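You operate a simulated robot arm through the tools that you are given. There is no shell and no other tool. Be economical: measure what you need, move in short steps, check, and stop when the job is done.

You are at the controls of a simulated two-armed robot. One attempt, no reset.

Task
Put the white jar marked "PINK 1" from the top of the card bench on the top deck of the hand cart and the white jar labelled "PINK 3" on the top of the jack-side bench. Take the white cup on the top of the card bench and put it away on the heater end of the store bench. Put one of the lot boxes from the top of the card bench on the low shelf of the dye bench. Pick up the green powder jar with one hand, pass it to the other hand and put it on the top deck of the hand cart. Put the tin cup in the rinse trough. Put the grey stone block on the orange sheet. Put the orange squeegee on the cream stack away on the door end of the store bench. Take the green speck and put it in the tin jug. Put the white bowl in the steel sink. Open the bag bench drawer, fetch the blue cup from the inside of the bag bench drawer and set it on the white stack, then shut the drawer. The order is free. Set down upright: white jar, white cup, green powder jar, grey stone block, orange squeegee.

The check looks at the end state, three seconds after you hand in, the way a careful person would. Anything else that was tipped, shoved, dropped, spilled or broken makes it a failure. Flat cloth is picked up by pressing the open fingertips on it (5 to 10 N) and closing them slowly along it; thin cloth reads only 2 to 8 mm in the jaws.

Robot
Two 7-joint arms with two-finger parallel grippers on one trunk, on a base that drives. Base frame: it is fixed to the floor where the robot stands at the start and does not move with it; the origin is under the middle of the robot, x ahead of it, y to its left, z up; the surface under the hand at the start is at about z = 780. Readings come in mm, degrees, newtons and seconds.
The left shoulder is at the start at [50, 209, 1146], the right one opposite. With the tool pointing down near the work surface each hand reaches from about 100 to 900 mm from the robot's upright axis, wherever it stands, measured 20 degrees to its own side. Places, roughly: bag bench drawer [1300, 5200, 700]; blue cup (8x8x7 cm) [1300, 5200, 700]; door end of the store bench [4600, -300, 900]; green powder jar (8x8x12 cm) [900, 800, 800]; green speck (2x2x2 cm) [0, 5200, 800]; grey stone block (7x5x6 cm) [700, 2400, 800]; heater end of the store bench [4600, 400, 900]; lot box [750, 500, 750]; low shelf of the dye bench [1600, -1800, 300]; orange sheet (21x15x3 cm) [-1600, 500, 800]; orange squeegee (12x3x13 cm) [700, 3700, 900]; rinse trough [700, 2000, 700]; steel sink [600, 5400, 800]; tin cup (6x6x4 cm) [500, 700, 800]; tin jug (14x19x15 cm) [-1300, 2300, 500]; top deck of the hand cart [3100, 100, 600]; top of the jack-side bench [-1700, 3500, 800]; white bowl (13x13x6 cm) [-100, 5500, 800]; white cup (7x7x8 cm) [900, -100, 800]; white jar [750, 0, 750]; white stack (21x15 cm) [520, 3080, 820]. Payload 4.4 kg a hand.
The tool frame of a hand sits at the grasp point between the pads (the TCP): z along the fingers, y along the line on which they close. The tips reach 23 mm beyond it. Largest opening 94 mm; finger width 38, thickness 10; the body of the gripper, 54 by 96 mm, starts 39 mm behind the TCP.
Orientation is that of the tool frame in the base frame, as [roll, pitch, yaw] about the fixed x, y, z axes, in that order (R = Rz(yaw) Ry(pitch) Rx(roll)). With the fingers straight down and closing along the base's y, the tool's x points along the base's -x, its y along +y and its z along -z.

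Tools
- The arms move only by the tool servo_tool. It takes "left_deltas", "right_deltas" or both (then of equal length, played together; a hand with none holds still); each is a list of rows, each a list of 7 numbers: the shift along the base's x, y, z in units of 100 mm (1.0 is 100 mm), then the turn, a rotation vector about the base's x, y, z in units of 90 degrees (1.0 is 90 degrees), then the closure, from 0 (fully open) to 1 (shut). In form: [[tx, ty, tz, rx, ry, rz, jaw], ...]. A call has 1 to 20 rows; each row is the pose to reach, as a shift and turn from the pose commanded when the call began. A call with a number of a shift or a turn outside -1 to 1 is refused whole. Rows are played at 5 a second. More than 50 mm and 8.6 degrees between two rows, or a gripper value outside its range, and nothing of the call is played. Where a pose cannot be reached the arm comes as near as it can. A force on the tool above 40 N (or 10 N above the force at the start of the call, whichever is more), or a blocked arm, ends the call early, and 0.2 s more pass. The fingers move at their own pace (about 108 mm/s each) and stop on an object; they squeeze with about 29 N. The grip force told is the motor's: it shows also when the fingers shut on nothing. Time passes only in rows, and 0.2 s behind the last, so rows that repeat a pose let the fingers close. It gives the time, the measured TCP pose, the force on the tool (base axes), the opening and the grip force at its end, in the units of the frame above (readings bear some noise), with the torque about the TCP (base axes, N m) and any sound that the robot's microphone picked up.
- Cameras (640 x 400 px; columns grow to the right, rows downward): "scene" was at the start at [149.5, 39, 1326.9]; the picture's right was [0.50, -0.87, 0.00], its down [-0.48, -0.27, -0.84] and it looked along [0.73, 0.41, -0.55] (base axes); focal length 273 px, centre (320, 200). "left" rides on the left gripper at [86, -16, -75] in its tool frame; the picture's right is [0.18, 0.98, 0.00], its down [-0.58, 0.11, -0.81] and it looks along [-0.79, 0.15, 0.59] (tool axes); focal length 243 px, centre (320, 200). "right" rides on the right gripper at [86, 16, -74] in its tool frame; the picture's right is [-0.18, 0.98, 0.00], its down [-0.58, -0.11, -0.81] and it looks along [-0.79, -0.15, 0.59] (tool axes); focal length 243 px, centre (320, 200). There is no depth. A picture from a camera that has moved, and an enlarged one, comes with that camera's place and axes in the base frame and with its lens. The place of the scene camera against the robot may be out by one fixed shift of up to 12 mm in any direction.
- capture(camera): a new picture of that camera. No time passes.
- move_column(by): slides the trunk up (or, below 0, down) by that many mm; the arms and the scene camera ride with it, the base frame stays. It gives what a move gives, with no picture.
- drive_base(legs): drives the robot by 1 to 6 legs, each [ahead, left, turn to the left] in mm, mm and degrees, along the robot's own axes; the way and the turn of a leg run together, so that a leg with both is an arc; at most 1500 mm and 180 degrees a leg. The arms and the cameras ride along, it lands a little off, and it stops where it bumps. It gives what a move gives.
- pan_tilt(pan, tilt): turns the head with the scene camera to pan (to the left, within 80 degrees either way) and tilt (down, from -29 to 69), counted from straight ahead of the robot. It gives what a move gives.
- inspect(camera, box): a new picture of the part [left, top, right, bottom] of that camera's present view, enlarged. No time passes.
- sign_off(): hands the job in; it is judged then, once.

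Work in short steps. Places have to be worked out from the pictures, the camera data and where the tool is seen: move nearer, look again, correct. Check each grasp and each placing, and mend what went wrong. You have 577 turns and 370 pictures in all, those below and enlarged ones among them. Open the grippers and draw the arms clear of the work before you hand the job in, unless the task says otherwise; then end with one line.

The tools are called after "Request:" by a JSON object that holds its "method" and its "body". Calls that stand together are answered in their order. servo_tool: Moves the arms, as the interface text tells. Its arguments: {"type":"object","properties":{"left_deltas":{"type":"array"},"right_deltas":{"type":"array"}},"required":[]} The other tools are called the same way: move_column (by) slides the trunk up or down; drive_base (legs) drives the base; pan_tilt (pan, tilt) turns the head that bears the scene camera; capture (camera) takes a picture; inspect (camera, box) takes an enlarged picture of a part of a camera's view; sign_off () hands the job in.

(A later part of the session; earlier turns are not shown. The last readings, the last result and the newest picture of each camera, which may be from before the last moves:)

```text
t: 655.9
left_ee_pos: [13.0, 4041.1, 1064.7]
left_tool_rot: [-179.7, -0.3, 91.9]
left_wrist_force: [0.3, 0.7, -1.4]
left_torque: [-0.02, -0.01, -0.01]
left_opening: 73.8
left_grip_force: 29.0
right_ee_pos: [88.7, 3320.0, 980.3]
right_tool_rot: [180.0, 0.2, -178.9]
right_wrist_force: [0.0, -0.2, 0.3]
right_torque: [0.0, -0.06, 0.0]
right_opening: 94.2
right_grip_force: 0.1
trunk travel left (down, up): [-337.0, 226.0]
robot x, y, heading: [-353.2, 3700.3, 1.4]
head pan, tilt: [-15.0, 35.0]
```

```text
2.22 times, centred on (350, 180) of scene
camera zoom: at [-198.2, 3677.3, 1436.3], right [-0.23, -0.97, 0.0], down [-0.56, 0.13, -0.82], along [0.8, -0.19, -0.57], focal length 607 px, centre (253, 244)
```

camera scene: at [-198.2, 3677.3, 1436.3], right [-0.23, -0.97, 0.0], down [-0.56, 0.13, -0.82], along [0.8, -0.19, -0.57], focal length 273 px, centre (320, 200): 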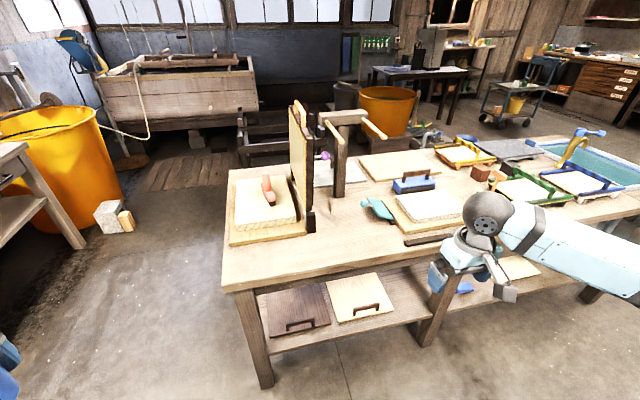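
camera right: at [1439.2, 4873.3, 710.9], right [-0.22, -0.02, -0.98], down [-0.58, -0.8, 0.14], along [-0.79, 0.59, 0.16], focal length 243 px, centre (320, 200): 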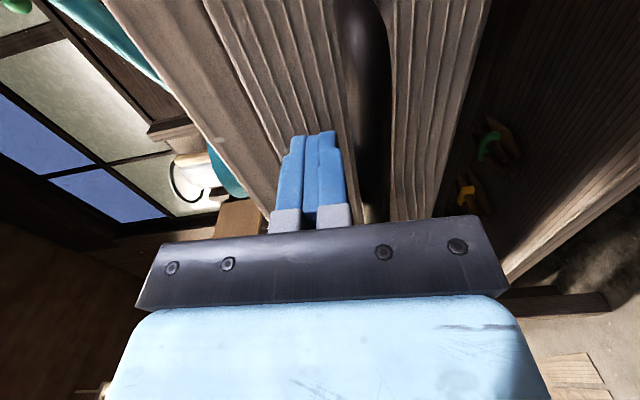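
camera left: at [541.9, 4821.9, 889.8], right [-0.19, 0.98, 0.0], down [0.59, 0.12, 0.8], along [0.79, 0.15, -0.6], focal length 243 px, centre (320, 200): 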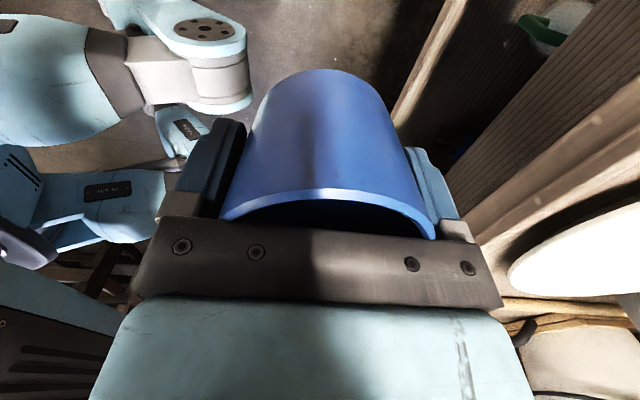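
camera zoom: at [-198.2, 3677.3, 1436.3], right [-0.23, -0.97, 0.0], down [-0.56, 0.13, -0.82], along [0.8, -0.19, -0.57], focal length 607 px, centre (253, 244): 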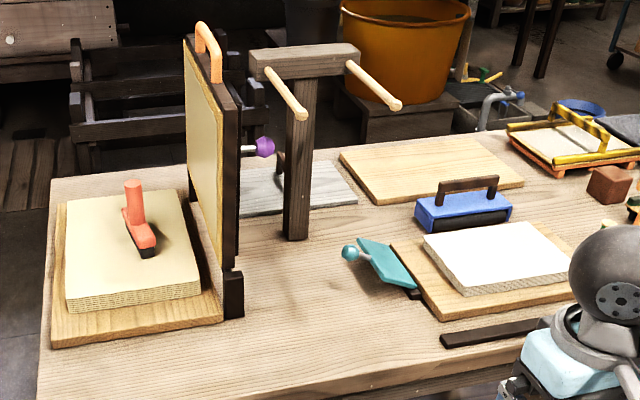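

I take the squeegee first with the right hand: shift the base left and forward.

Request:
{"method": "drive_base", "body": {"legs": [[0, 290, -1.4]]}}

Request:
{"method": "move_column", "body": {"by": 150}}

Request:
{"method": "drive_base", "body": {"legs": [[300, 0, 0]]}}

Request:
{"method": "capture", "body": {"camera": "right"}}

Request:
{"method": "pan_tilt", "body": {"pan": -25, "tilt": 45}}

Request:
{"method": "capture", "body": {"camera": "scene"}}

```text
t: 659.1
left_ee_pos: [20.4, 4323.2, 1063.0]
left_tool_rot: [-179.8, -0.4, 90.2]
left_wrist_force: [0.2, -0.2, -1.1]
left_torque: [0.0, -0.02, -0.03]
left_opening: 73.7
left_grip_force: 29.0
right_ee_pos: [73.6, 3600.6, 980.6]
right_tool_rot: [179.9, 0.1, 179.5]
right_wrist_force: [0.0, 0.6, -1.0]
right_torque: [0.01, 0.03, 0.0]
right_opening: 94.0
right_grip_force: 0.1
trunk travel left (down, up): [-337.0, 226.0]
robot x, y, heading: [-358.6, 3991.4, -0.1]
head pan, tilt: [-15.0, 35.0]
```

```text
t: 660.8
left_ee_pos: [20.0, 4323.0, 1213.8]
left_tool_rot: [-179.7, -0.2, 90.2]
left_wrist_force: [-0.3, -0.1, -2.2]
left_torque: [-0.02, -0.01, 0.01]
left_opening: 73.8
left_grip_force: 29.3
right_ee_pos: [73.3, 3601.1, 1130.3]
right_tool_rot: [179.9, 0.2, 179.5]
right_wrist_force: [0.3, 0.7, -0.3]
right_torque: [-0.03, 0.02, 0.0]
right_opening: 93.7
right_grip_force: 0.0
trunk travel left (down, up): [-487.0, 76.0]
robot x, y, heading: [-363.9, 3994.1, 0.3]
head pan, tilt: [-15.0, 35.0]
```

```text
t: 662.9
left_ee_pos: [315.6, 4324.3, 1214.6]
left_tool_rot: [-179.7, -0.3, 90.2]
left_wrist_force: [-0.7, 0.5, -1.6]
left_torque: [-0.04, -0.01, -0.02]
left_opening: 73.7
left_grip_force: 28.7
right_ee_pos: [371.7, 3601.0, 1133.0]
right_tool_rot: [179.9, 0.3, 179.7]
right_wrist_force: [-0.2, -0.8, -1.1]
right_torque: [-0.04, -0.02, 0.03]
right_opening: 94.1
right_grip_force: 0.0
trunk travel left (down, up): [-487.0, 76.0]
robot x, y, heading: [-60.8, 3990.6, 0.0]
head pan, tilt: [-15.0, 35.0]
```

```text
117 pictures are left
camera right: at [285.1, 3617.2, 1204.1], right [0.19, 0.98, 0.0], down [0.58, -0.12, 0.81], along [0.79, -0.15, -0.59], focal length 243 px, centre (320, 200)
```

right: 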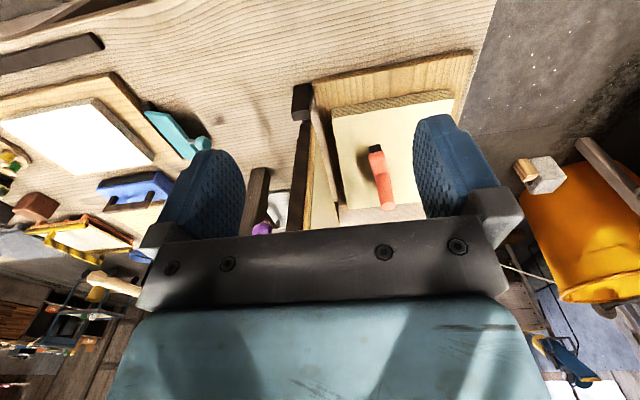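

```text
t: 663.6
left_ee_pos: [317.1, 4323.1, 1213.2]
left_tool_rot: [-179.7, -0.3, 90.3]
left_wrist_force: [1.0, -0.6, -1.0]
left_torque: [0.0, -0.02, 0.03]
left_opening: 73.6
left_grip_force: 28.9
right_ee_pos: [372.4, 3600.1, 1130.3]
right_tool_rot: [179.9, 0.3, 179.4]
right_wrist_force: [-0.1, -0.3, 0.2]
right_torque: [0.0, -0.01, -0.02]
right_opening: 93.9
right_grip_force: 0.1
trunk travel left (down, up): [-487.0, 76.0]
robot x, y, heading: [-63.1, 3992.1, 0.0]
head pan, tilt: [-25.0, 45.0]
```

```text
116 pictures are left
camera scene: at [84.2, 3954.0, 1571.5], right [-0.42, -0.91, 0.0], down [-0.64, 0.3, -0.71], along [0.64, -0.3, -0.71], focal length 273 px, centre (320, 200)
```

scene: 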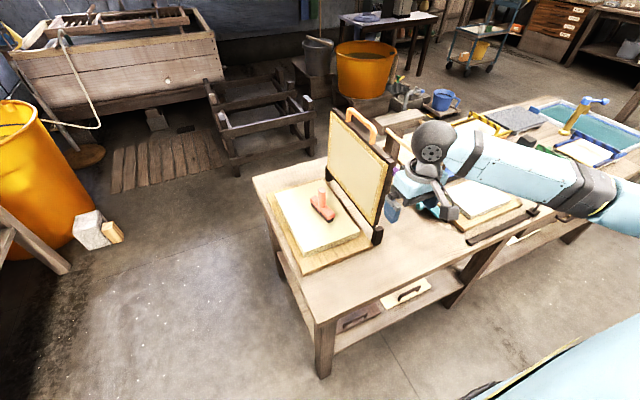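

The squeegee's handle is at ≈(605,3661), top z≈990. I move over it: +y first, then forward.

Request:
{"method": "servo_tool", "body": {"right_deltas": [[0, 0.3, 0, 0, 0, 0, 0], [0.2, 0.6, 0, 0, 0, 0, 0], [0.6, 0.62, 0, 0, 0, 0, 0], [1, 0.62, 0, 0, 0, 0, 0]]}}

Request:
{"method": "servo_tool", "body": {"right_deltas": [[0.4, 0, 0, 0, 0, 0, 0], [0.8, 0, 0, 0, 0, 0, 0], [1, 0, 0, 0, 0, 0, 0]]}}

Request:
{"method": "capture", "body": {"camera": "right"}}

```text
t: 664.6
left_ee_pos: [318.0, 4324.8, 1213.4]
left_tool_rot: [-179.6, -0.3, 90.3]
left_wrist_force: [0.4, 0.0, -1.5]
left_torque: [-0.04, 0.02, -0.01]
left_opening: 73.7
left_grip_force: 28.7
right_ee_pos: [476.5, 3662.9, 1129.1]
right_tool_rot: [180.0, 0.1, 179.5]
right_wrist_force: [-0.1, -0.5, -0.1]
right_torque: [-0.04, 0.04, 0.0]
right_opening: 93.9
right_grip_force: 0.0
trunk travel left (down, up): [-487.0, 76.0]
robot x, y, heading: [-61.4, 3995.4, -0.1]
head pan, tilt: [-25.0, 45.0]
```

```text
t: 665.4
left_ee_pos: [316.4, 4323.3, 1213.3]
left_tool_rot: [-179.7, -0.3, 90.2]
left_wrist_force: [0.0, 0.0, -1.3]
left_torque: [0.0, -0.01, 0.0]
left_opening: 73.9
left_grip_force: 29.3
right_ee_pos: [572.7, 3661.8, 1130.2]
right_tool_rot: [179.9, 0.2, 179.7]
right_wrist_force: [-0.3, 0.2, -0.2]
right_torque: [0.0, 0.01, 0.02]
right_opening: 93.8
right_grip_force: 0.1
trunk travel left (down, up): [-487.0, 76.0]
robot x, y, heading: [-62.4, 3995.8, 0.3]
head pan, tilt: [-25.0, 45.0]
```

```text
115 pictures are left
camera right: at [485.7, 3677.4, 1203.0], right [0.19, 0.98, 0.0], down [0.58, -0.12, 0.81], along [0.79, -0.15, -0.59], focal length 243 px, centre (320, 200)
```

right: 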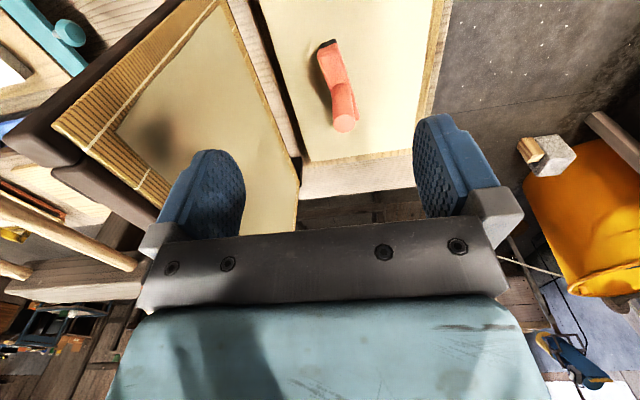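

Triangulated: handle top ≈(679,3673,939). I move forward 100 and descend 100, then look again.

Request:
{"method": "servo_tool", "body": {"right_deltas": [[0.35, 0.05, 0, 0, 0, 0, 0], [0.7, 0.1, -0.1, 0, 0, 0, 0], [1, 0.11, -0.4, 0, 0, 0, 0], [1, 0.11, -0.8, 0, 0, 0, 0], [1, 0.11, -1, 0, 0, 0, 0]]}}

Request:
{"method": "capture", "body": {"camera": "right"}}

Request:
{"method": "inspect", "body": {"camera": "scene", "box": [240, 90, 440, 270]}}

```text
t: 666.6
left_ee_pos: [318.7, 4323.8, 1213.1]
left_tool_rot: [-179.7, -0.3, 90.3]
left_wrist_force: [-0.8, -0.1, -1.1]
left_torque: [-0.03, 0.0, -0.03]
left_opening: 73.7
left_grip_force: 29.5
right_ee_pos: [672.1, 3671.9, 1031.1]
right_tool_rot: [179.9, 0.2, 179.5]
right_wrist_force: [-0.5, 0.0, 0.3]
right_torque: [-0.02, -0.02, -0.01]
right_opening: 94.1
right_grip_force: 0.0
trunk travel left (down, up): [-487.0, 76.0]
robot x, y, heading: [-62.9, 3995.3, -0.1]
head pan, tilt: [-25.0, 45.0]
```

```text
114 pictures are left
camera right: at [586.4, 3688.7, 1104.4], right [0.19, 0.98, 0.0], down [0.58, -0.12, 0.81], along [0.79, -0.15, -0.59], focal length 243 px, centre (320, 200)
```

right: 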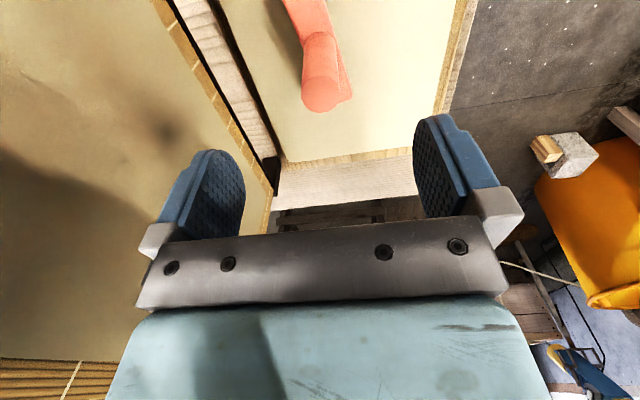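

```text
2.22 times, centred on (340, 180) of scene
camera zoom: at [83.8, 3954.0, 1571.5], right [-0.42, -0.91, 0.0], down [-0.64, 0.3, -0.71], along [0.64, -0.3, -0.71], focal length 607 px, centre (276, 244)
```

zoom: 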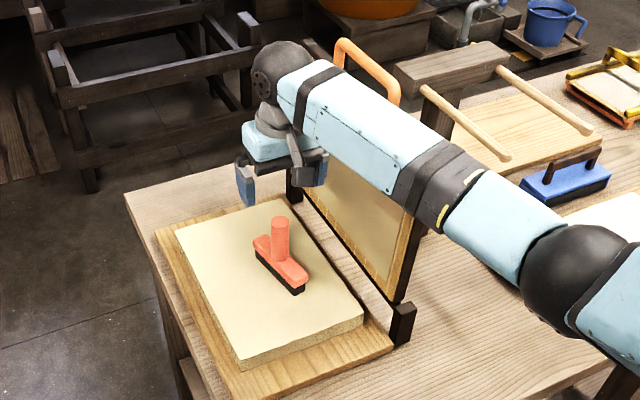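

The forearm would cross the standing screen when lowering. I raise the hand and instead approach from the bench's end, facing −y.

Request:
{"method": "servo_tool", "body": {"right_deltas": [[0, 0.1, 0.4, 0, 0, 0, 0], [0, 0.2, 0.8, 0, 0, 0, 0], [-0.2, 0.3, 1, 0, 0, 0, 0]]}}

Request:
{"method": "servo_tool", "body": {"right_deltas": [[-0.3, 0.3, 0.3, 0, 0, 0, 0], [-0.6, 0.6, 0.6, 0, 0, 0, 0], [-0.9, 0.9, 0.8, 0, 0, 0, 0]]}}

Request:
{"method": "drive_base", "body": {"legs": [[0, 450, 0], [850, 0, 0], [0, 0, -90]]}}

Request:
{"method": "pan_tilt", "body": {"pan": 0, "tilt": 40}}

Request:
{"method": "capture", "body": {"camera": "scene"}}

```text
t: 667.4
left_ee_pos: [317.0, 4323.2, 1214.4]
left_tool_rot: [-179.9, -0.4, 90.3]
left_wrist_force: [-0.4, -0.5, -0.8]
left_torque: [0.04, -0.02, 0.02]
left_opening: 73.7
left_grip_force: 29.2
right_ee_pos: [651.2, 3703.0, 1134.6]
right_tool_rot: [179.9, 0.3, 179.6]
right_wrist_force: [-0.9, -0.1, 0.0]
right_torque: [-0.03, -0.06, 0.03]
right_opening: 94.0
right_grip_force: 0.0
trunk travel left (down, up): [-487.0, 76.0]
robot x, y, heading: [-61.6, 3993.0, 0.2]
head pan, tilt: [-25.0, 45.0]
```

```text
refused: row 1 steps farther than a row can; nothing moved
```

```text
t: 680.0
left_ee_pos: [1157.0, 4083.7, 1213.4]
left_tool_rot: [-179.7, -0.3, 1.7]
left_wrist_force: [0.1, 0.6, -1.6]
left_torque: [0.05, 0.01, -0.03]
left_opening: 73.7
left_grip_force: 28.9
right_ee_pos: [544.3, 3736.2, 1133.6]
right_tool_rot: [180.0, 0.2, 90.8]
right_wrist_force: [-0.2, 0.6, -0.5]
right_torque: [0.02, 0.01, -0.02]
right_opening: 94.3
right_grip_force: 0.1
trunk travel left (down, up): [-487.0, 76.0]
robot x, y, heading: [819.1, 4455.4, -88.7]
head pan, tilt: [-25.0, 45.0]
```

```text
t: 680.9
left_ee_pos: [1157.8, 4084.5, 1214.2]
left_tool_rot: [-179.8, -0.3, 1.6]
left_wrist_force: [0.4, 0.3, -1.0]
left_torque: [-0.01, 0.0, -0.01]
left_opening: 73.8
left_grip_force: 29.1
right_ee_pos: [544.6, 3734.4, 1133.7]
right_tool_rot: [179.9, 0.2, 90.8]
right_wrist_force: [0.7, 0.6, 0.1]
right_torque: [-0.02, 0.01, 0.01]
right_opening: 94.0
right_grip_force: 0.0
trunk travel left (down, up): [-487.0, 76.0]
robot x, y, heading: [817.7, 4455.4, -88.7]
head pan, tilt: [0.0, 40.0]
```

```text
112 pictures are left
camera scene: at [826.7, 4299.3, 1578.8], right [-1.0, -0.02, 0.0], down [-0.01, 0.64, -0.77], along [0.02, -0.77, -0.64], focal length 273 px, centre (320, 200)
```

scene: 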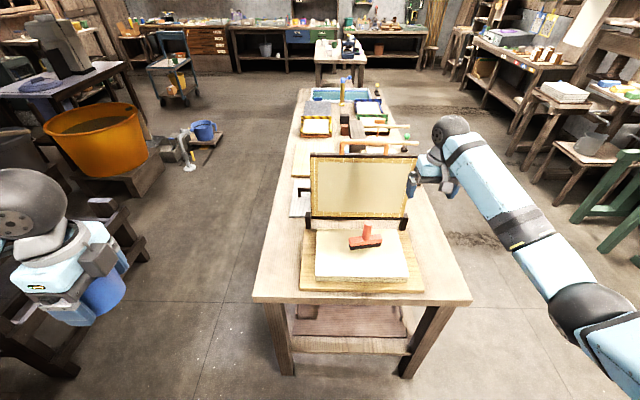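

Good approach from the bench end. I move the right hand to above the handle (680,3674).

Request:
{"method": "servo_tool", "body": {"right_deltas": [[0.4, 0, 0, 0, 0, 0, 0], [0.8, -0.1, 0, 0, 0, 0, 0], [1, -0.3, 0, 0, 0, 0, 0]]}}

Request:
{"method": "servo_tool", "body": {"right_deltas": [[0.2, -0.2, -0.1, 0, 0, 0, 0], [0.35, -0.3, -0.4, 0, 0, 0, 0], [0.35, -0.3, -0.8, 0, 0, 0, 0]]}}

Request:
{"method": "capture", "body": {"camera": "right"}}

Request:
{"method": "inspect", "body": {"camera": "scene", "box": [280, 120, 480, 300]}}

```text
t: 681.6
left_ee_pos: [1159.0, 4085.4, 1213.7]
left_tool_rot: [-179.7, -0.4, 1.5]
left_wrist_force: [0.3, 0.4, -2.0]
left_torque: [0.01, 0.0, 0.01]
left_opening: 73.8
left_grip_force: 29.5
right_ee_pos: [647.1, 3709.2, 1129.8]
right_tool_rot: [179.9, 0.2, 90.9]
right_wrist_force: [0.5, 0.1, -0.1]
right_torque: [0.0, -0.04, 0.06]
right_opening: 94.0
right_grip_force: 0.1
trunk travel left (down, up): [-487.0, 76.0]
robot x, y, heading: [818.8, 4455.4, -88.8]
head pan, tilt: [0.0, 40.0]
```

```text
t: 682.5
left_ee_pos: [1156.3, 4085.0, 1214.7]
left_tool_rot: [-179.6, -0.3, 1.6]
left_wrist_force: [0.3, 0.1, -0.9]
left_torque: [0.0, 0.01, -0.01]
left_opening: 74.0
left_grip_force: 29.2
right_ee_pos: [679.4, 3675.8, 1053.4]
right_tool_rot: [179.8, 0.2, 90.8]
right_wrist_force: [-0.2, -0.1, -0.1]
right_torque: [-0.02, 0.01, 0.01]
right_opening: 94.0
right_grip_force: 0.0
trunk travel left (down, up): [-487.0, 76.0]
robot x, y, heading: [822.5, 4458.0, -89.0]
head pan, tilt: [0.0, 40.0]
```

```text
111 pictures are left
camera right: at [694.6, 3762.5, 1126.2], right [0.99, -0.17, 0.0], down [-0.1, -0.58, 0.81], along [-0.14, -0.8, -0.59], focal length 243 px, centre (320, 200)
```

right: 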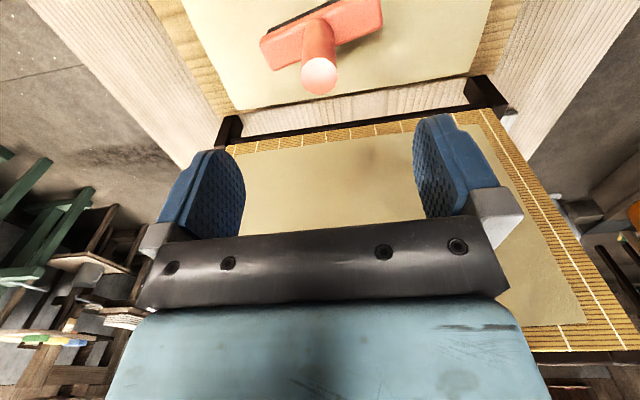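

```text
2.22 times, centred on (380, 210) of scene
camera zoom: at [826.1, 4298.9, 1578.8], right [-1.0, -0.02, 0.0], down [-0.01, 0.64, -0.77], along [0.02, -0.77, -0.64], focal length 607 px, centre (187, 178)
```

zoom: 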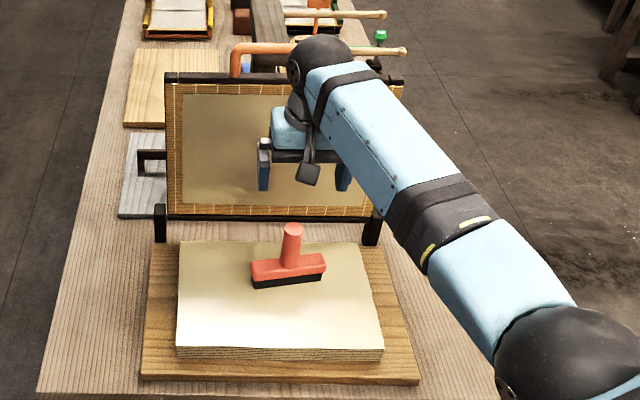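

Aligned (shift −6 in y). Descend to z≈910 and grip the handle.

Request:
{"method": "servo_tool", "body": {"right_deltas": [[0, -0.06, -0.4, 0, 0, 0, 0], [0, -0.06, -0.8, 0, 0, 0, 0], [0, -0.06, -1, 0, 0, 0, 0]]}}

Request:
{"method": "capture", "body": {"camera": "right"}}

```text
t: 683.2
left_ee_pos: [1157.3, 4085.7, 1214.0]
left_tool_rot: [-179.8, -0.3, 1.5]
left_wrist_force: [0.3, 1.2, -1.6]
left_torque: [-0.02, 0.01, -0.02]
left_opening: 74.2
left_grip_force: 28.6
right_ee_pos: [678.4, 3669.9, 952.2]
right_tool_rot: [179.8, 0.3, 90.7]
right_wrist_force: [0.0, 0.2, -0.3]
right_torque: [0.02, 0.02, 0.0]
right_opening: 94.2
right_grip_force: 0.1
trunk travel left (down, up): [-487.0, 76.0]
robot x, y, heading: [817.2, 4456.1, -88.6]
head pan, tilt: [0.0, 40.0]
```

```text
109 pictures are left
camera right: at [694.5, 3756.1, 1025.3], right [0.99, -0.17, 0.0], down [-0.1, -0.58, 0.81], along [-0.14, -0.8, -0.59], focal length 243 px, centre (320, 200)
```

right: 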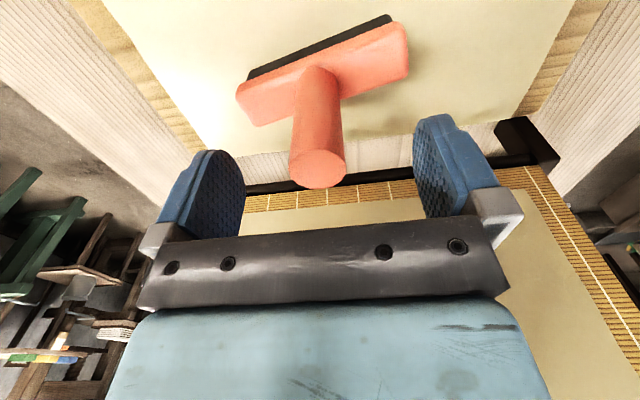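

Perfectly aligned. Down 36 mm and close, then lift.

Request:
{"method": "servo_tool", "body": {"right_deltas": [[0, 0, -0.2, 0, 0, 0, 0], [0, 0, -0.36, 0, 0, 0, 0], [0, 0, -0.36, 0, 0, 0, 0.6], [0, 0, -0.36, 0, 0, 0, 1], [0, 0, -0.36, 0, 0, 0, 1], [0, 0, -0.36, 0, 0, 0, 1]]}}

Request:
{"method": "servo_tool", "body": {"right_deltas": [[0, 0, 0.3, 0, 0, 0, 1], [0, 0.1, 0.7, 0, 0, 0, 1], [0, 0.2, 1, 0, 0, 0, 1]]}}

Request:
{"method": "servo_tool", "body": {"right_deltas": [[0, 0.2, 0.3, 0, 0, 0, 1], [0, 0.5, 0.7, 0, 0, 0, 1], [0, 0.8, 0.9, 0, 0, 0, 1]]}}

Request:
{"method": "capture", "body": {"camera": "scene"}}

```text
t: 684.6
left_ee_pos: [1156.6, 4087.1, 1215.4]
left_tool_rot: [-180.0, -0.3, 1.5]
left_wrist_force: [-0.5, -0.9, -1.6]
left_torque: [0.01, -0.01, 0.02]
left_opening: 73.9
left_grip_force: 28.9
right_ee_pos: [679.5, 3669.0, 921.7]
right_tool_rot: [179.9, 0.7, 90.7]
right_wrist_force: [-2.2, -7.8, 25.9]
right_torque: [-0.47, 0.06, -0.03]
right_opening: 27.9
right_grip_force: 28.9
trunk travel left (down, up): [-487.0, 76.0]
robot x, y, heading: [818.1, 4456.8, -88.5]
head pan, tilt: [0.0, 40.0]
```

```text
t: 685.5
left_ee_pos: [1158.1, 4085.0, 1213.4]
left_tool_rot: [-179.7, -0.2, 1.5]
left_wrist_force: [-0.1, 0.5, -2.0]
left_torque: [-0.01, 0.03, 0.0]
left_opening: 73.8
left_grip_force: 28.9
right_ee_pos: [678.1, 3688.2, 1017.6]
right_tool_rot: [180.0, 0.1, 90.7]
right_wrist_force: [0.2, 0.3, -0.8]
right_torque: [0.02, 0.02, 0.02]
right_opening: 27.6
right_grip_force: 29.2
trunk travel left (down, up): [-487.0, 76.0]
robot x, y, heading: [818.1, 4455.5, -89.0]
head pan, tilt: [0.0, 40.0]
```

```text
t: 686.2
left_ee_pos: [1154.1, 4085.5, 1213.9]
left_tool_rot: [-179.7, -0.4, 1.6]
left_wrist_force: [-1.2, -0.2, -0.1]
left_torque: [0.0, 0.0, -0.05]
left_opening: 73.6
left_grip_force: 28.9
right_ee_pos: [678.1, 3771.1, 1105.5]
right_tool_rot: [179.9, 0.2, 90.9]
right_wrist_force: [-0.1, -0.1, -1.5]
right_torque: [-0.04, -0.01, -0.01]
right_opening: 27.8
right_grip_force: 28.3
trunk travel left (down, up): [-487.0, 76.0]
robot x, y, heading: [821.4, 4456.0, -88.8]
head pan, tilt: [0.0, 40.0]
```

```text
108 pictures are left
camera scene: at [823.6, 4299.4, 1578.8], right [-1.0, -0.02, 0.0], down [-0.01, 0.64, -0.77], along [0.02, -0.77, -0.64], focal length 273 px, centre (320, 200)
```

scene: 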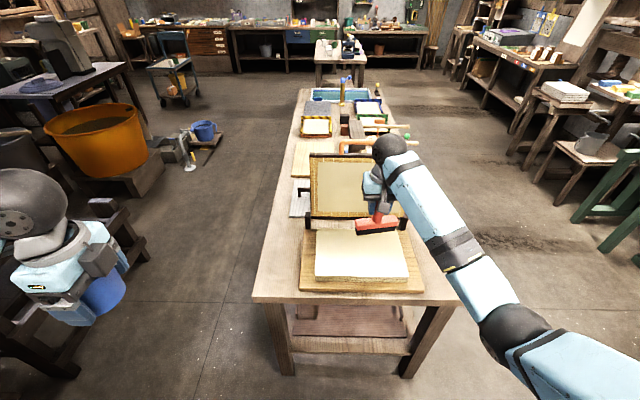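

Squeegee held. Now to the white stack with the blue cup: turn to heading 0, back out to the left side, and strafe to y≈2800.

Request:
{"method": "drive_base", "body": {"legs": [[0, 0, 88.8], [-1190, 0, 0], [0, -1480, 0]]}}

Request:
{"method": "drive_base", "body": {"legs": [[0, -170, 0]]}}

Request:
{"method": "pan_tilt", "body": {"pan": 15, "tilt": 45}}

Request:
{"method": "capture", "body": {"camera": "scene"}}

```text
t: 708.7
left_ee_pos: [60.3, 3310.6, 1215.0]
left_tool_rot: [-179.7, -0.3, 92.5]
left_wrist_force: [0.2, 0.6, -1.4]
left_torque: [0.01, 0.01, -0.03]
left_opening: 73.6
left_grip_force: 28.3
right_ee_pos: [383.0, 2839.9, 1106.0]
right_tool_rot: [179.9, 0.2, -178.1]
right_wrist_force: [0.7, 0.2, -1.5]
right_torque: [-0.01, -0.04, -0.02]
right_opening: 27.5
right_grip_force: 29.1
trunk travel left (down, up): [-487.0, 76.0]
robot x, y, heading: [-303.3, 2966.4, 2.3]
head pan, tilt: [0.0, 40.0]
```

```text
t: 710.8
left_ee_pos: [67.9, 3135.7, 1213.3]
left_tool_rot: [-179.8, -0.3, 92.3]
left_wrist_force: [-0.2, -0.7, -1.1]
left_torque: [-0.01, -0.02, -0.04]
left_opening: 73.9
left_grip_force: 29.2
right_ee_pos: [389.2, 2665.7, 1105.2]
right_tool_rot: [179.9, 0.2, -178.3]
right_wrist_force: [-0.2, -0.5, -2.1]
right_torque: [0.0, -0.03, 0.03]
right_opening: 27.7
right_grip_force: 28.9
trunk travel left (down, up): [-487.0, 76.0]
robot x, y, heading: [-297.3, 2793.0, 2.0]
head pan, tilt: [0.0, 40.0]
```

```text
t: 711.6
left_ee_pos: [67.9, 3135.7, 1213.8]
left_tool_rot: [-179.8, -0.3, 92.4]
left_wrist_force: [0.4, -0.5, -1.7]
left_torque: [-0.04, -0.01, -0.01]
left_opening: 73.7
left_grip_force: 29.0
right_ee_pos: [389.7, 2665.7, 1105.9]
right_tool_rot: [179.8, 0.2, -178.3]
right_wrist_force: [-0.3, 0.5, -0.9]
right_torque: [0.02, 0.01, -0.04]
right_opening: 27.4
right_grip_force: 28.9
trunk travel left (down, up): [-487.0, 76.0]
robot x, y, heading: [-294.6, 2795.1, 2.2]
head pan, tilt: [15.0, 45.0]
```

```text
107 pictures are left
camera scene: at [-148.1, 2813.8, 1571.5], right [0.29, -0.96, 0.0], down [-0.68, -0.21, -0.71], along [0.68, 0.21, -0.71], focal length 273 px, centre (320, 200)
```

scene: 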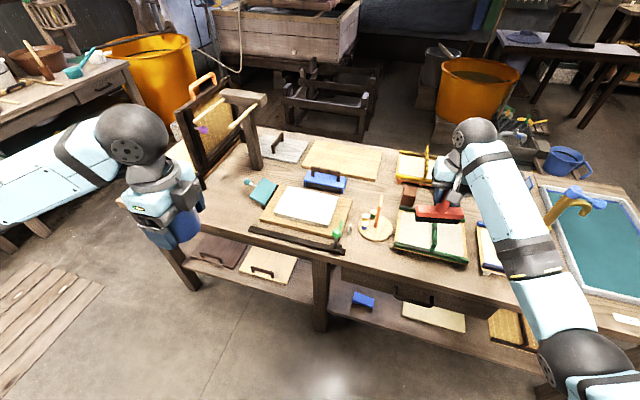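

White stack ≈(515,3077). Drive ahead 250 and slightly right.

Request:
{"method": "drive_base", "body": {"legs": [[245, -55, -2.1]]}}

Request:
{"method": "servo_tool", "body": {"left_deltas": [[0.4, 0, 0, 0, 0, 0, 1], [0.8, 0, -0.2, 0, 0, 0, 1], [1, 0, -0.6, 0, 0, 0, 1]]}}

Request:
{"method": "servo_tool", "body": {"left_deltas": [[0.4, 0, -0.2, 0, 0, 0, 1], [0.8, 0, -0.4, 0, 0, 0, 1], [0.9, 0, -0.8, 0, 0, 0, 1]]}}

Request:
{"method": "capture", "body": {"camera": "scene"}}

Request:
{"method": "capture", "body": {"camera": "left"}}

```text
t: 713.4
left_ee_pos: [325.9, 3075.3, 1212.2]
left_tool_rot: [-179.6, -0.3, 90.5]
left_wrist_force: [0.3, 0.4, -2.5]
left_torque: [0.01, 0.02, 0.0]
left_opening: 73.4
left_grip_force: 29.0
right_ee_pos: [631.5, 2592.9, 1107.0]
right_tool_rot: [179.9, 0.3, -180.0]
right_wrist_force: [0.1, -0.1, -1.1]
right_torque: [-0.02, -0.01, -0.01]
right_opening: 27.3
right_grip_force: 29.5
trunk travel left (down, up): [-487.0, 76.0]
robot x, y, heading: [-52.9, 2743.9, 0.2]
head pan, tilt: [15.0, 45.0]
```

```text
t: 714.2
left_ee_pos: [424.9, 3072.6, 1154.0]
left_tool_rot: [-179.7, -0.2, 90.5]
left_wrist_force: [1.2, -0.2, -1.6]
left_torque: [0.01, -0.04, 0.03]
left_opening: 73.7
left_grip_force: 28.8
right_ee_pos: [632.5, 2595.2, 1106.6]
right_tool_rot: [179.8, 0.2, 179.9]
right_wrist_force: [-0.4, -0.2, -0.6]
right_torque: [-0.01, 0.0, 0.0]
right_opening: 27.6
right_grip_force: 29.1
trunk travel left (down, up): [-487.0, 76.0]
robot x, y, heading: [-50.4, 2742.3, 0.4]
head pan, tilt: [15.0, 45.0]
```

```text
t: 715.0
left_ee_pos: [518.1, 3073.5, 1072.2]
left_tool_rot: [-179.7, -0.3, 90.5]
left_wrist_force: [0.6, -0.5, -0.9]
left_torque: [0.0, -0.01, 0.01]
left_opening: 73.6
left_grip_force: 28.8
right_ee_pos: [632.2, 2593.5, 1107.1]
right_tool_rot: [179.9, 0.3, 179.9]
right_wrist_force: [0.1, 0.8, -1.6]
right_torque: [-0.01, 0.01, 0.02]
right_opening: 27.4
right_grip_force: 28.8
trunk travel left (down, up): [-487.0, 76.0]
robot x, y, heading: [-54.1, 2741.0, 0.4]
head pan, tilt: [15.0, 45.0]
```

```text
106 pictures are left
camera scene: at [99.8, 2760.6, 1571.5], right [0.26, -0.96, 0.0], down [-0.68, -0.19, -0.71], along [0.68, 0.19, -0.71], focal length 273 px, centre (320, 200)
```

scene: 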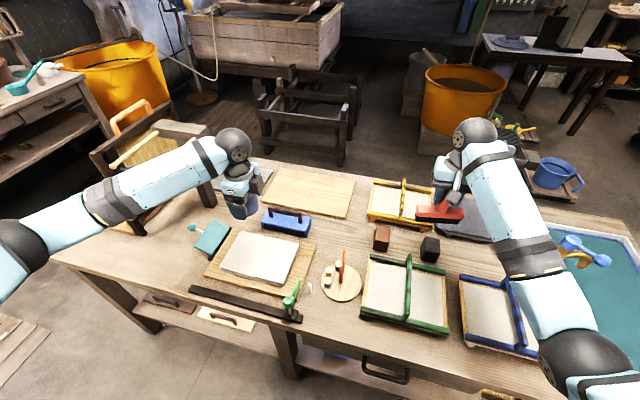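

```text
105 pictures are left
camera left: at [500.9, 3159.1, 1148.4], right [0.98, 0.19, 0.0], down [0.12, -0.58, 0.8], along [0.15, -0.79, -0.6], focal length 243 px, centre (320, 200)
```

left: 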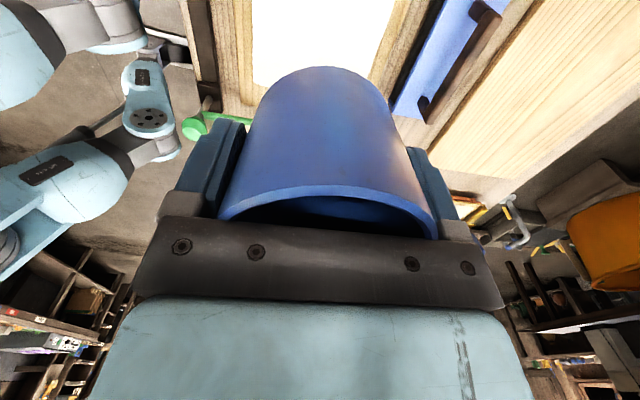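

The cup is over the stack's centre. Lower.

Request:
{"method": "servo_tool", "body": {"left_deltas": [[0, 0, -0.4, 0, 0, 0, 1], [0, 0, -0.8, 0, 0, 0, 1], [0, 0, -1, 0, 0, 0, 1]]}}

Request:
{"method": "servo_tool", "body": {"left_deltas": [[0, 0, -0.4, 0, 0, 0, 1], [0, 0, -0.7, 0, 0, 0, 1]]}}

Request:
{"method": "servo_tool", "body": {"left_deltas": [[0, 0, -0.07, 0, 0, 0, 1], [0, 0, -0.14, 0, 0, 0, 1], [0, 0, -0.21, 0, 0, 0, 1], [0, 0, -0.28, 0, 0, 0, 1]]}}

Request:
{"method": "inspect", "body": {"camera": "scene", "box": [180, 180, 340, 320]}}

```text
t: 715.8
left_ee_pos: [516.7, 3074.6, 974.0]
left_tool_rot: [-179.6, -0.3, 90.6]
left_wrist_force: [-0.8, -0.3, -2.1]
left_torque: [-0.06, -0.01, 0.0]
left_opening: 73.7
left_grip_force: 28.2
right_ee_pos: [631.0, 2594.3, 1107.6]
right_tool_rot: [180.0, 0.2, 179.9]
right_wrist_force: [0.4, 0.0, -0.7]
right_torque: [-0.02, 0.02, 0.0]
right_opening: 27.8
right_grip_force: 28.8
trunk travel left (down, up): [-487.0, 76.0]
robot x, y, heading: [-52.5, 2743.0, 0.7]
head pan, tilt: [15.0, 45.0]
```

```text
t: 716.4
left_ee_pos: [519.3, 3076.0, 900.8]
left_tool_rot: [-179.7, -0.2, 90.7]
left_wrist_force: [0.3, 0.4, -0.7]
left_torque: [-0.03, 0.04, 0.02]
left_opening: 73.9
left_grip_force: 28.7
right_ee_pos: [632.9, 2594.0, 1106.3]
right_tool_rot: [179.9, 0.2, 179.8]
right_wrist_force: [-0.1, 0.2, -1.8]
right_torque: [-0.02, 0.01, 0.02]
right_opening: 27.4
right_grip_force: 29.3
trunk travel left (down, up): [-487.0, 76.0]
robot x, y, heading: [-49.0, 2740.2, 0.4]
head pan, tilt: [15.0, 45.0]
```

```text
t: 717.4
left_ee_pos: [516.3, 3075.8, 875.7]
left_tool_rot: [-179.7, -0.2, 90.6]
left_wrist_force: [0.8, 0.5, -1.7]
left_torque: [-0.02, 0.01, 0.0]
left_opening: 73.5
left_grip_force: 28.9
right_ee_pos: [632.7, 2595.1, 1107.1]
right_tool_rot: [179.9, 0.2, 179.9]
right_wrist_force: [-0.6, -0.9, -0.3]
right_torque: [0.0, -0.03, 0.01]
right_opening: 27.4
right_grip_force: 29.0
trunk travel left (down, up): [-487.0, 76.0]
robot x, y, heading: [-51.2, 2740.0, -0.0]
head pan, tilt: [15.0, 45.0]
```

```text
2.86 times, centred on (260, 250) of scene
camera zoom: at [99.8, 2760.1, 1571.5], right [0.26, -0.96, 0.0], down [-0.68, -0.19, -0.71], along [0.68, 0.19, -0.71], focal length 781 px, centre (491, 57)
```

zoom: 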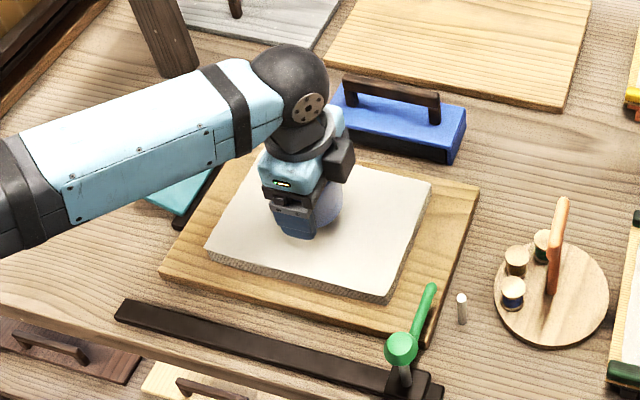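

Request:
{"method": "servo_tool", "body": {"left_deltas": [[0, 0, -0.05, 0, 0, 0, 1], [0, 0, -0.1, 0, 0, 0, 1], [0, 0, -0.15, 0, 0, 0, 1], [0, 0, -0.2, 0, 0, 0, 1], [0, 0, -0.25, 0, 0, 0, 1]]}}

```text
t: 718.6
left_ee_pos: [515.1, 3074.6, 851.3]
left_tool_rot: [-179.7, -0.3, 90.6]
left_wrist_force: [-0.5, 1.0, 1.4]
left_torque: [-0.06, -0.08, 0.05]
left_opening: 73.7
left_grip_force: 28.6
right_ee_pos: [632.2, 2594.9, 1106.6]
right_tool_rot: [179.8, 0.2, 179.9]
right_wrist_force: [-0.6, -0.1, -1.0]
right_torque: [-0.02, -0.02, 0.0]
right_opening: 27.5
right_grip_force: 28.7
trunk travel left (down, up): [-487.0, 76.0]
robot x, y, heading: [-49.9, 2742.8, 0.4]
head pan, tilt: [15.0, 45.0]
```

Request:
{"method": "servo_tool", "body": {"left_deltas": [[0, 0, -0.03, 0, 0, 0, 1], [0, 0, -0.06, 0, 0, 0, 1]]}}

Request:
{"method": "servo_tool", "body": {"left_deltas": [[0, 0, 0.01, 0, 0, 0, 0.7], [0, 0, 0.01, 0, 0, 0, 0.4], [0, 0, 0.01, 0, 0, 0, 0], [0, 0, 0.01, 0, 0, 0, 0], [0, 0, 0.3, 0, 0, 0, 0], [0, 0, 0.7, 0, 0, 0, 0], [0, 0, 1, 0, 0, 0, 0]]}}

Request:
{"method": "servo_tool", "body": {"left_deltas": [[-0.2, 0, 0.4, 0, 0, 0, 0], [-0.5, 0, 0.8, 0, 0, 0, 0], [-0.9, 0, 1, 0, 0, 0, 0]]}}

Request:
{"method": "inspect", "body": {"camera": "scene", "box": [180, 180, 340, 320]}}

```text
t: 719.4
left_ee_pos: [518.4, 3074.8, 850.8]
left_tool_rot: [179.9, -0.2, 90.6]
left_wrist_force: [-7.4, 0.5, 24.6]
left_torque: [-0.41, 0.33, -0.18]
left_opening: 73.6
left_grip_force: 29.0
right_ee_pos: [630.3, 2594.1, 1107.5]
right_tool_rot: [179.9, 0.4, 179.9]
right_wrist_force: [0.6, 0.3, -0.8]
right_torque: [-0.04, 0.02, -0.01]
right_opening: 27.2
right_grip_force: 29.2
trunk travel left (down, up): [-487.0, 76.0]
robot x, y, heading: [-49.1, 2746.9, 0.4]
head pan, tilt: [15.0, 45.0]
stopped in row 2 (left hand): the force on the tool passed its limit at 42 N (the readings are from after the stop); the commanded pose is now the measured one
```

```text
t: 721.0
left_ee_pos: [521.6, 3077.0, 946.3]
left_tool_rot: [-179.8, -0.3, 90.6]
left_wrist_force: [0.0, 0.6, 0.2]
left_torque: [0.0, 0.0, 0.04]
left_opening: 93.9
left_grip_force: 0.1
right_ee_pos: [632.6, 2594.0, 1106.1]
right_tool_rot: [179.9, 0.2, 179.9]
right_wrist_force: [-0.5, 0.7, -0.9]
right_torque: [0.01, 0.04, -0.02]
right_opening: 27.8
right_grip_force: 29.3
trunk travel left (down, up): [-487.0, 76.0]
robot x, y, heading: [-51.8, 2744.8, 0.2]
head pan, tilt: [15.0, 45.0]
```

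```text
t: 721.8
left_ee_pos: [423.9, 3073.4, 1050.3]
left_tool_rot: [179.9, -0.1, 90.8]
left_wrist_force: [-0.5, 0.2, -0.6]
left_torque: [-0.02, 0.01, 0.02]
left_opening: 94.1
left_grip_force: 0.0
right_ee_pos: [632.3, 2594.5, 1107.6]
right_tool_rot: [179.9, 0.3, 180.0]
right_wrist_force: [0.8, -0.3, -0.5]
right_torque: [-0.01, 0.0, 0.04]
right_opening: 27.7
right_grip_force: 29.1
trunk travel left (down, up): [-487.0, 76.0]
robot x, y, heading: [-52.9, 2743.2, 0.5]
head pan, tilt: [15.0, 45.0]
```

```text
2.86 times, centred on (260, 250) of scene
camera zoom: at [97.7, 2760.3, 1571.7], right [0.26, -0.96, 0.0], down [-0.68, -0.19, -0.71], along [0.68, 0.19, -0.71], focal length 781 px, centre (491, 57)
```

zoom: 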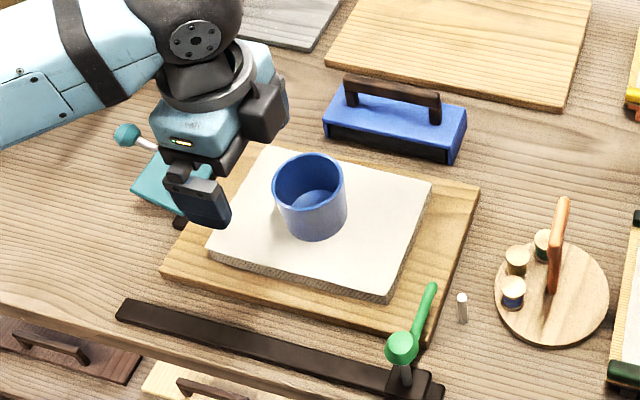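

Blue cup stands on the white stack. Now carry the squeegee to the store bench: back out, strafe right past the card bench.

Request:
{"method": "drive_base", "body": {"legs": [[-320, 0, 0], [0, -1200, 0]]}}

Request:
{"method": "drive_base", "body": {"legs": [[0, -1200, 0]]}}

```text
t: 734.0
left_ee_pos: [122.8, 1908.6, 1048.7]
left_tool_rot: [-180.0, -0.3, 90.9]
left_wrist_force: [0.1, 0.1, -0.3]
left_torque: [0.03, 0.02, 0.01]
left_opening: 93.9
left_grip_force: 0.0
right_ee_pos: [331.8, 1429.5, 1106.3]
right_tool_rot: [179.9, 0.3, -179.8]
right_wrist_force: [-0.3, 0.2, -1.3]
right_torque: [-0.01, 0.01, 0.0]
right_opening: 27.5
right_grip_force: 29.4
trunk travel left (down, up): [-487.0, 76.0]
robot x, y, heading: [-351.3, 1578.0, 0.4]
head pan, tilt: [15.0, 45.0]
```

```text
t: 745.0
left_ee_pos: [135.0, 685.7, 1049.5]
left_tool_rot: [-180.0, -0.2, 91.5]
left_wrist_force: [0.1, 0.4, -0.7]
left_torque: [0.02, 0.01, -0.02]
left_opening: 94.0
left_grip_force: 0.0
right_ee_pos: [350.1, 211.4, 1105.8]
right_tool_rot: [179.8, 0.2, -179.3]
right_wrist_force: [0.3, 0.4, -1.2]
right_torque: [0.0, 0.03, 0.0]
right_opening: 27.5
right_grip_force: 29.0
trunk travel left (down, up): [-487.0, 76.0]
robot x, y, heading: [-333.8, 350.6, 0.9]
head pan, tilt: [15.0, 45.0]
```

Request:
{"method": "drive_base", "body": {"legs": [[0, -1130, -0.9], [1300, 0, 0]]}}

Request:
{"method": "drive_base", "body": {"legs": [[1400, 0, 0]]}}

Request:
{"method": "drive_base", "body": {"legs": [[1350, 0, 0]]}}

Request:
{"method": "pan_tilt", "body": {"pan": 15, "tilt": 35}}

Request:
{"method": "capture", "body": {"camera": "scene"}}

```text
t: 761.1
left_ee_pos: [1410.3, -427.5, 1049.9]
left_tool_rot: [180.0, -0.2, 91.3]
left_wrist_force: [-0.6, 0.6, -0.1]
left_torque: [-0.03, 0.0, -0.01]
left_opening: 94.2
left_grip_force: 0.0
right_ee_pos: [1622.8, -905.1, 1106.1]
right_tool_rot: [179.9, 0.1, -179.4]
right_wrist_force: [-0.7, -0.7, -0.2]
right_torque: [-0.02, 0.0, -0.02]
right_opening: 27.5
right_grip_force: 28.3
trunk travel left (down, up): [-487.0, 76.0]
robot x, y, heading: [937.9, -765.6, 1.0]
head pan, tilt: [15.0, 45.0]
```

```text
t: 768.1
left_ee_pos: [2808.6, -420.3, 1050.1]
left_tool_rot: [-180.0, -0.4, 90.6]
left_wrist_force: [-0.5, 0.6, 0.2]
left_torque: [-0.01, 0.0, 0.02]
left_opening: 94.2
left_grip_force: 0.0
right_ee_pos: [3014.5, -900.0, 1105.8]
right_tool_rot: [179.9, 0.3, 179.9]
right_wrist_force: [-0.4, -1.1, -1.4]
right_torque: [0.01, 0.0, -0.01]
right_opening: 27.5
right_grip_force: 29.0
trunk travel left (down, up): [-487.0, 76.0]
robot x, y, heading: [2332.8, -748.9, 0.1]
head pan, tilt: [15.0, 45.0]
```

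```text
t: 774.8
left_ee_pos: [4142.1, -396.1, 1048.7]
left_tool_rot: [180.0, -0.3, 91.6]
left_wrist_force: [0.4, -0.4, -0.1]
left_torque: [-0.01, 0.02, 0.0]
left_opening: 93.9
left_grip_force: 0.1
right_ee_pos: [4355.8, -872.8, 1106.1]
right_tool_rot: [179.8, 0.2, -179.2]
right_wrist_force: [0.4, 0.8, -1.2]
right_torque: [0.01, -0.02, 0.02]
right_opening: 27.7
right_grip_force: 28.9
trunk travel left (down, up): [-487.0, 76.0]
robot x, y, heading: [3673.5, -733.6, 1.2]
head pan, tilt: [15.0, 45.0]
```

```text
t: 775.5
left_ee_pos: [4142.0, -396.9, 1049.9]
left_tool_rot: [-180.0, -0.4, 91.5]
left_wrist_force: [-0.1, 0.5, -1.2]
left_torque: [-0.03, 0.03, 0.01]
left_opening: 94.0
left_grip_force: 0.1
right_ee_pos: [4356.1, -871.5, 1106.5]
right_tool_rot: [179.8, 0.3, -179.1]
right_wrist_force: [-0.3, -0.3, -0.7]
right_torque: [0.0, 0.02, 0.01]
right_opening: 27.5
right_grip_force: 29.1
trunk travel left (down, up): [-487.0, 76.0]
robot x, y, heading: [3671.3, -733.0, 1.2]
head pan, tilt: [15.0, 35.0]
```

```text
102 pictures are left
camera scene: at [3827.0, -713.4, 1586.2], right [0.28, -0.96, 0.0], down [-0.55, -0.16, -0.82], along [0.79, 0.23, -0.57], focal length 273 px, centre (320, 200)
```

scene: 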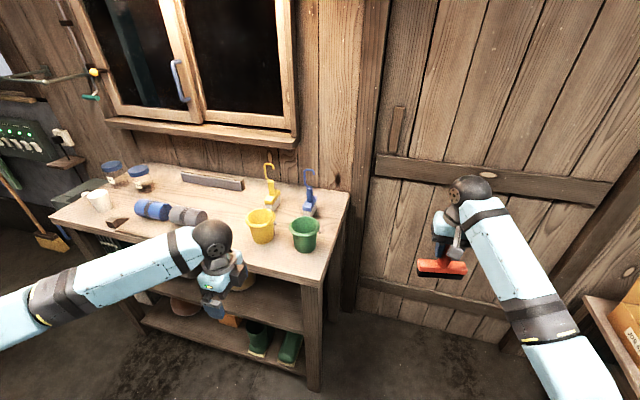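

Free spot on the door end: between buckets and brushes, ≈(4555,−385). I raise the trunk, strafe left, then go ahead.

Request:
{"method": "move_column", "body": {"by": 75}}

Request:
{"method": "drive_base", "body": {"legs": [[0, 490, -1.2]]}}

Request:
{"method": "pan_tilt", "body": {"pan": -8, "tilt": 40}}

Request:
{"method": "capture", "body": {"camera": "scene"}}

Request:
{"method": "capture", "body": {"camera": "right"}}

```text
t: 776.6
left_ee_pos: [4140.9, -397.1, 1124.1]
left_tool_rot: [179.9, -0.2, 91.5]
left_wrist_force: [0.2, 0.2, 0.0]
left_torque: [0.02, 0.05, 0.0]
left_opening: 94.0
left_grip_force: 0.0
right_ee_pos: [4355.3, -872.4, 1181.7]
right_tool_rot: [-180.0, 0.2, -179.2]
right_wrist_force: [-0.2, -0.2, -1.3]
right_torque: [0.02, -0.01, 0.01]
right_opening: 27.4
right_grip_force: 29.4
trunk travel left (down, up): [-562.0, 1.0]
robot x, y, heading: [3668.3, -730.1, 1.4]
head pan, tilt: [15.0, 35.0]
```

```text
t: 781.4
left_ee_pos: [4151.1, 71.6, 1124.3]
left_tool_rot: [-180.0, -0.3, 89.5]
left_wrist_force: [-0.4, -0.8, -1.6]
left_torque: [0.0, -0.01, -0.01]
left_opening: 94.2
left_grip_force: 0.0
right_ee_pos: [4348.6, -411.4, 1180.7]
right_tool_rot: [179.8, 0.3, 178.6]
right_wrist_force: [0.1, -1.0, -1.5]
right_torque: [0.04, -0.05, 0.01]
right_opening: 27.4
right_grip_force: 28.5
trunk travel left (down, up): [-562.0, 1.0]
robot x, y, heading: [3668.0, -249.1, -0.8]
head pan, tilt: [15.0, 35.0]
```

```text
t: 782.2
left_ee_pos: [4151.7, 70.8, 1124.5]
left_tool_rot: [-180.0, -0.3, 89.5]
left_wrist_force: [0.3, -0.4, -0.2]
left_torque: [0.01, 0.01, 0.04]
left_opening: 93.7
left_grip_force: 0.1
right_ee_pos: [4349.0, -411.4, 1181.4]
right_tool_rot: [179.8, 0.2, 178.7]
right_wrist_force: [-0.2, 0.8, -0.9]
right_torque: [-0.02, 0.01, 0.04]
right_opening: 27.4
right_grip_force: 28.9
trunk travel left (down, up): [-562.0, 1.0]
robot x, y, heading: [3668.9, -245.6, -1.0]
head pan, tilt: [-8.0, 40.0]
```

```text
101 pictures are left
camera scene: at [3825.1, -268.1, 1653.8], right [-0.15, -0.99, 0.0], down [-0.64, 0.1, -0.77], along [0.76, -0.12, -0.64], focal length 273 px, centre (320, 200)
```

scene: 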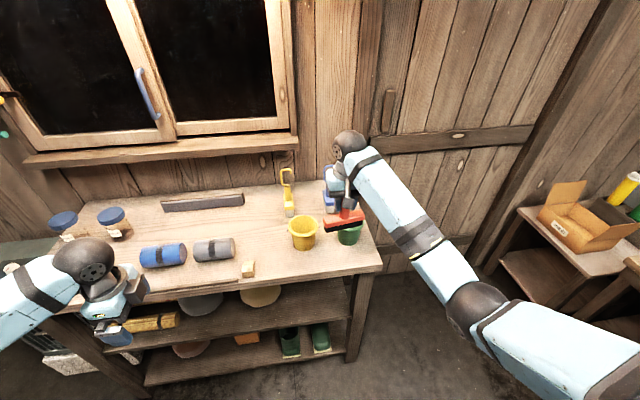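

```text
100 pictures are left
camera right: at [4262.6, -394.0, 1254.1], right [0.21, 0.98, 0.0], down [0.58, -0.12, 0.81], along [0.79, -0.16, -0.59], focal length 243 px, centre (320, 200)
```

right: 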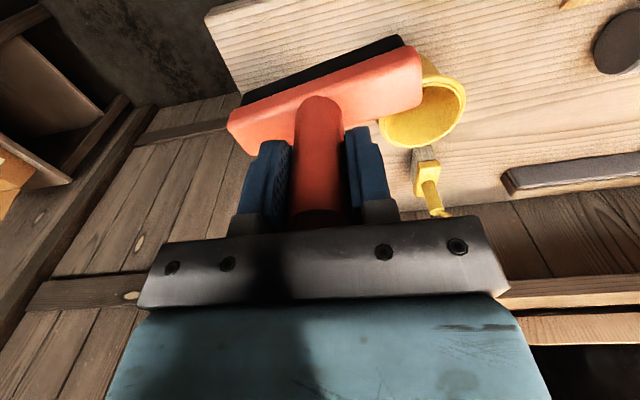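

I choose the roomier spot ≈(4562,−215), left of the yellow bucket and brush. Drive left 195 and ahead 205.

Request:
{"method": "drive_base", "body": {"legs": [[0, 195, 1], [205, 0, 0]]}}

Request:
{"method": "pan_tilt", "body": {"pan": -5, "tilt": 50}}

Request:
{"method": "capture", "body": {"camera": "scene"}}

Request:
{"method": "capture", "body": {"camera": "right"}}

```text
t: 785.8
left_ee_pos: [4350.2, 274.7, 1125.0]
left_tool_rot: [-180.0, -0.3, 90.3]
left_wrist_force: [0.6, -0.4, -1.2]
left_torque: [-0.03, -0.04, 0.0]
left_opening: 94.2
left_grip_force: 0.1
right_ee_pos: [4554.0, -205.6, 1182.8]
right_tool_rot: [179.7, 0.2, 179.5]
right_wrist_force: [0.1, 0.1, -0.5]
right_torque: [-0.01, 0.01, 0.01]
right_opening: 27.6
right_grip_force: 28.5
trunk travel left (down, up): [-562.0, 1.0]
robot x, y, heading: [3874.7, -52.7, 0.1]
head pan, tilt: [-8.0, 40.0]
```

```text
t: 786.5
left_ee_pos: [4351.5, 273.5, 1124.6]
left_tool_rot: [-179.9, -0.1, 90.3]
left_wrist_force: [1.2, 0.2, 0.3]
left_torque: [-0.02, 0.04, 0.0]
left_opening: 94.3
left_grip_force: 0.0
right_ee_pos: [4555.1, -204.8, 1181.3]
right_tool_rot: [179.8, 0.2, 179.5]
right_wrist_force: [1.6, -0.1, -0.6]
right_torque: [0.0, -0.01, -0.02]
right_opening: 27.5
right_grip_force: 29.1
trunk travel left (down, up): [-562.0, 1.0]
robot x, y, heading: [3871.2, -52.9, -0.2]
head pan, tilt: [-5.0, 50.0]
```

```text
99 pictures are left
camera scene: at [4022.3, -64.4, 1639.5], right [-0.09, -1.0, 0.0], down [-0.76, 0.07, -0.64], along [0.64, -0.06, -0.77], focal length 273 px, centre (320, 200)
```

scene: 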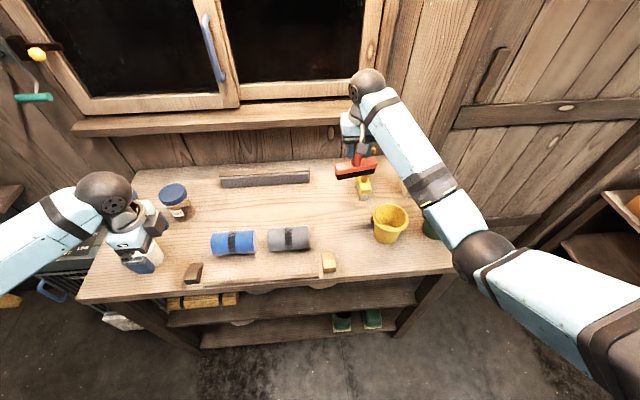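

```text
98 pictures are left
camera right: at [4468.6, -189.4, 1253.7], right [0.19, 0.98, 0.0], down [0.58, -0.12, 0.81], along [0.79, -0.15, -0.59], focal length 243 px, centre (320, 200)
```

right: 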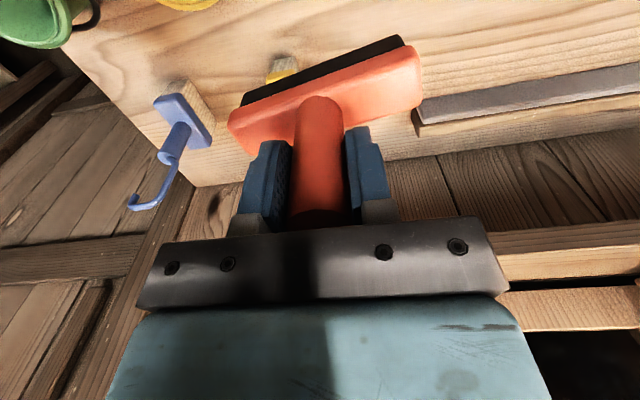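

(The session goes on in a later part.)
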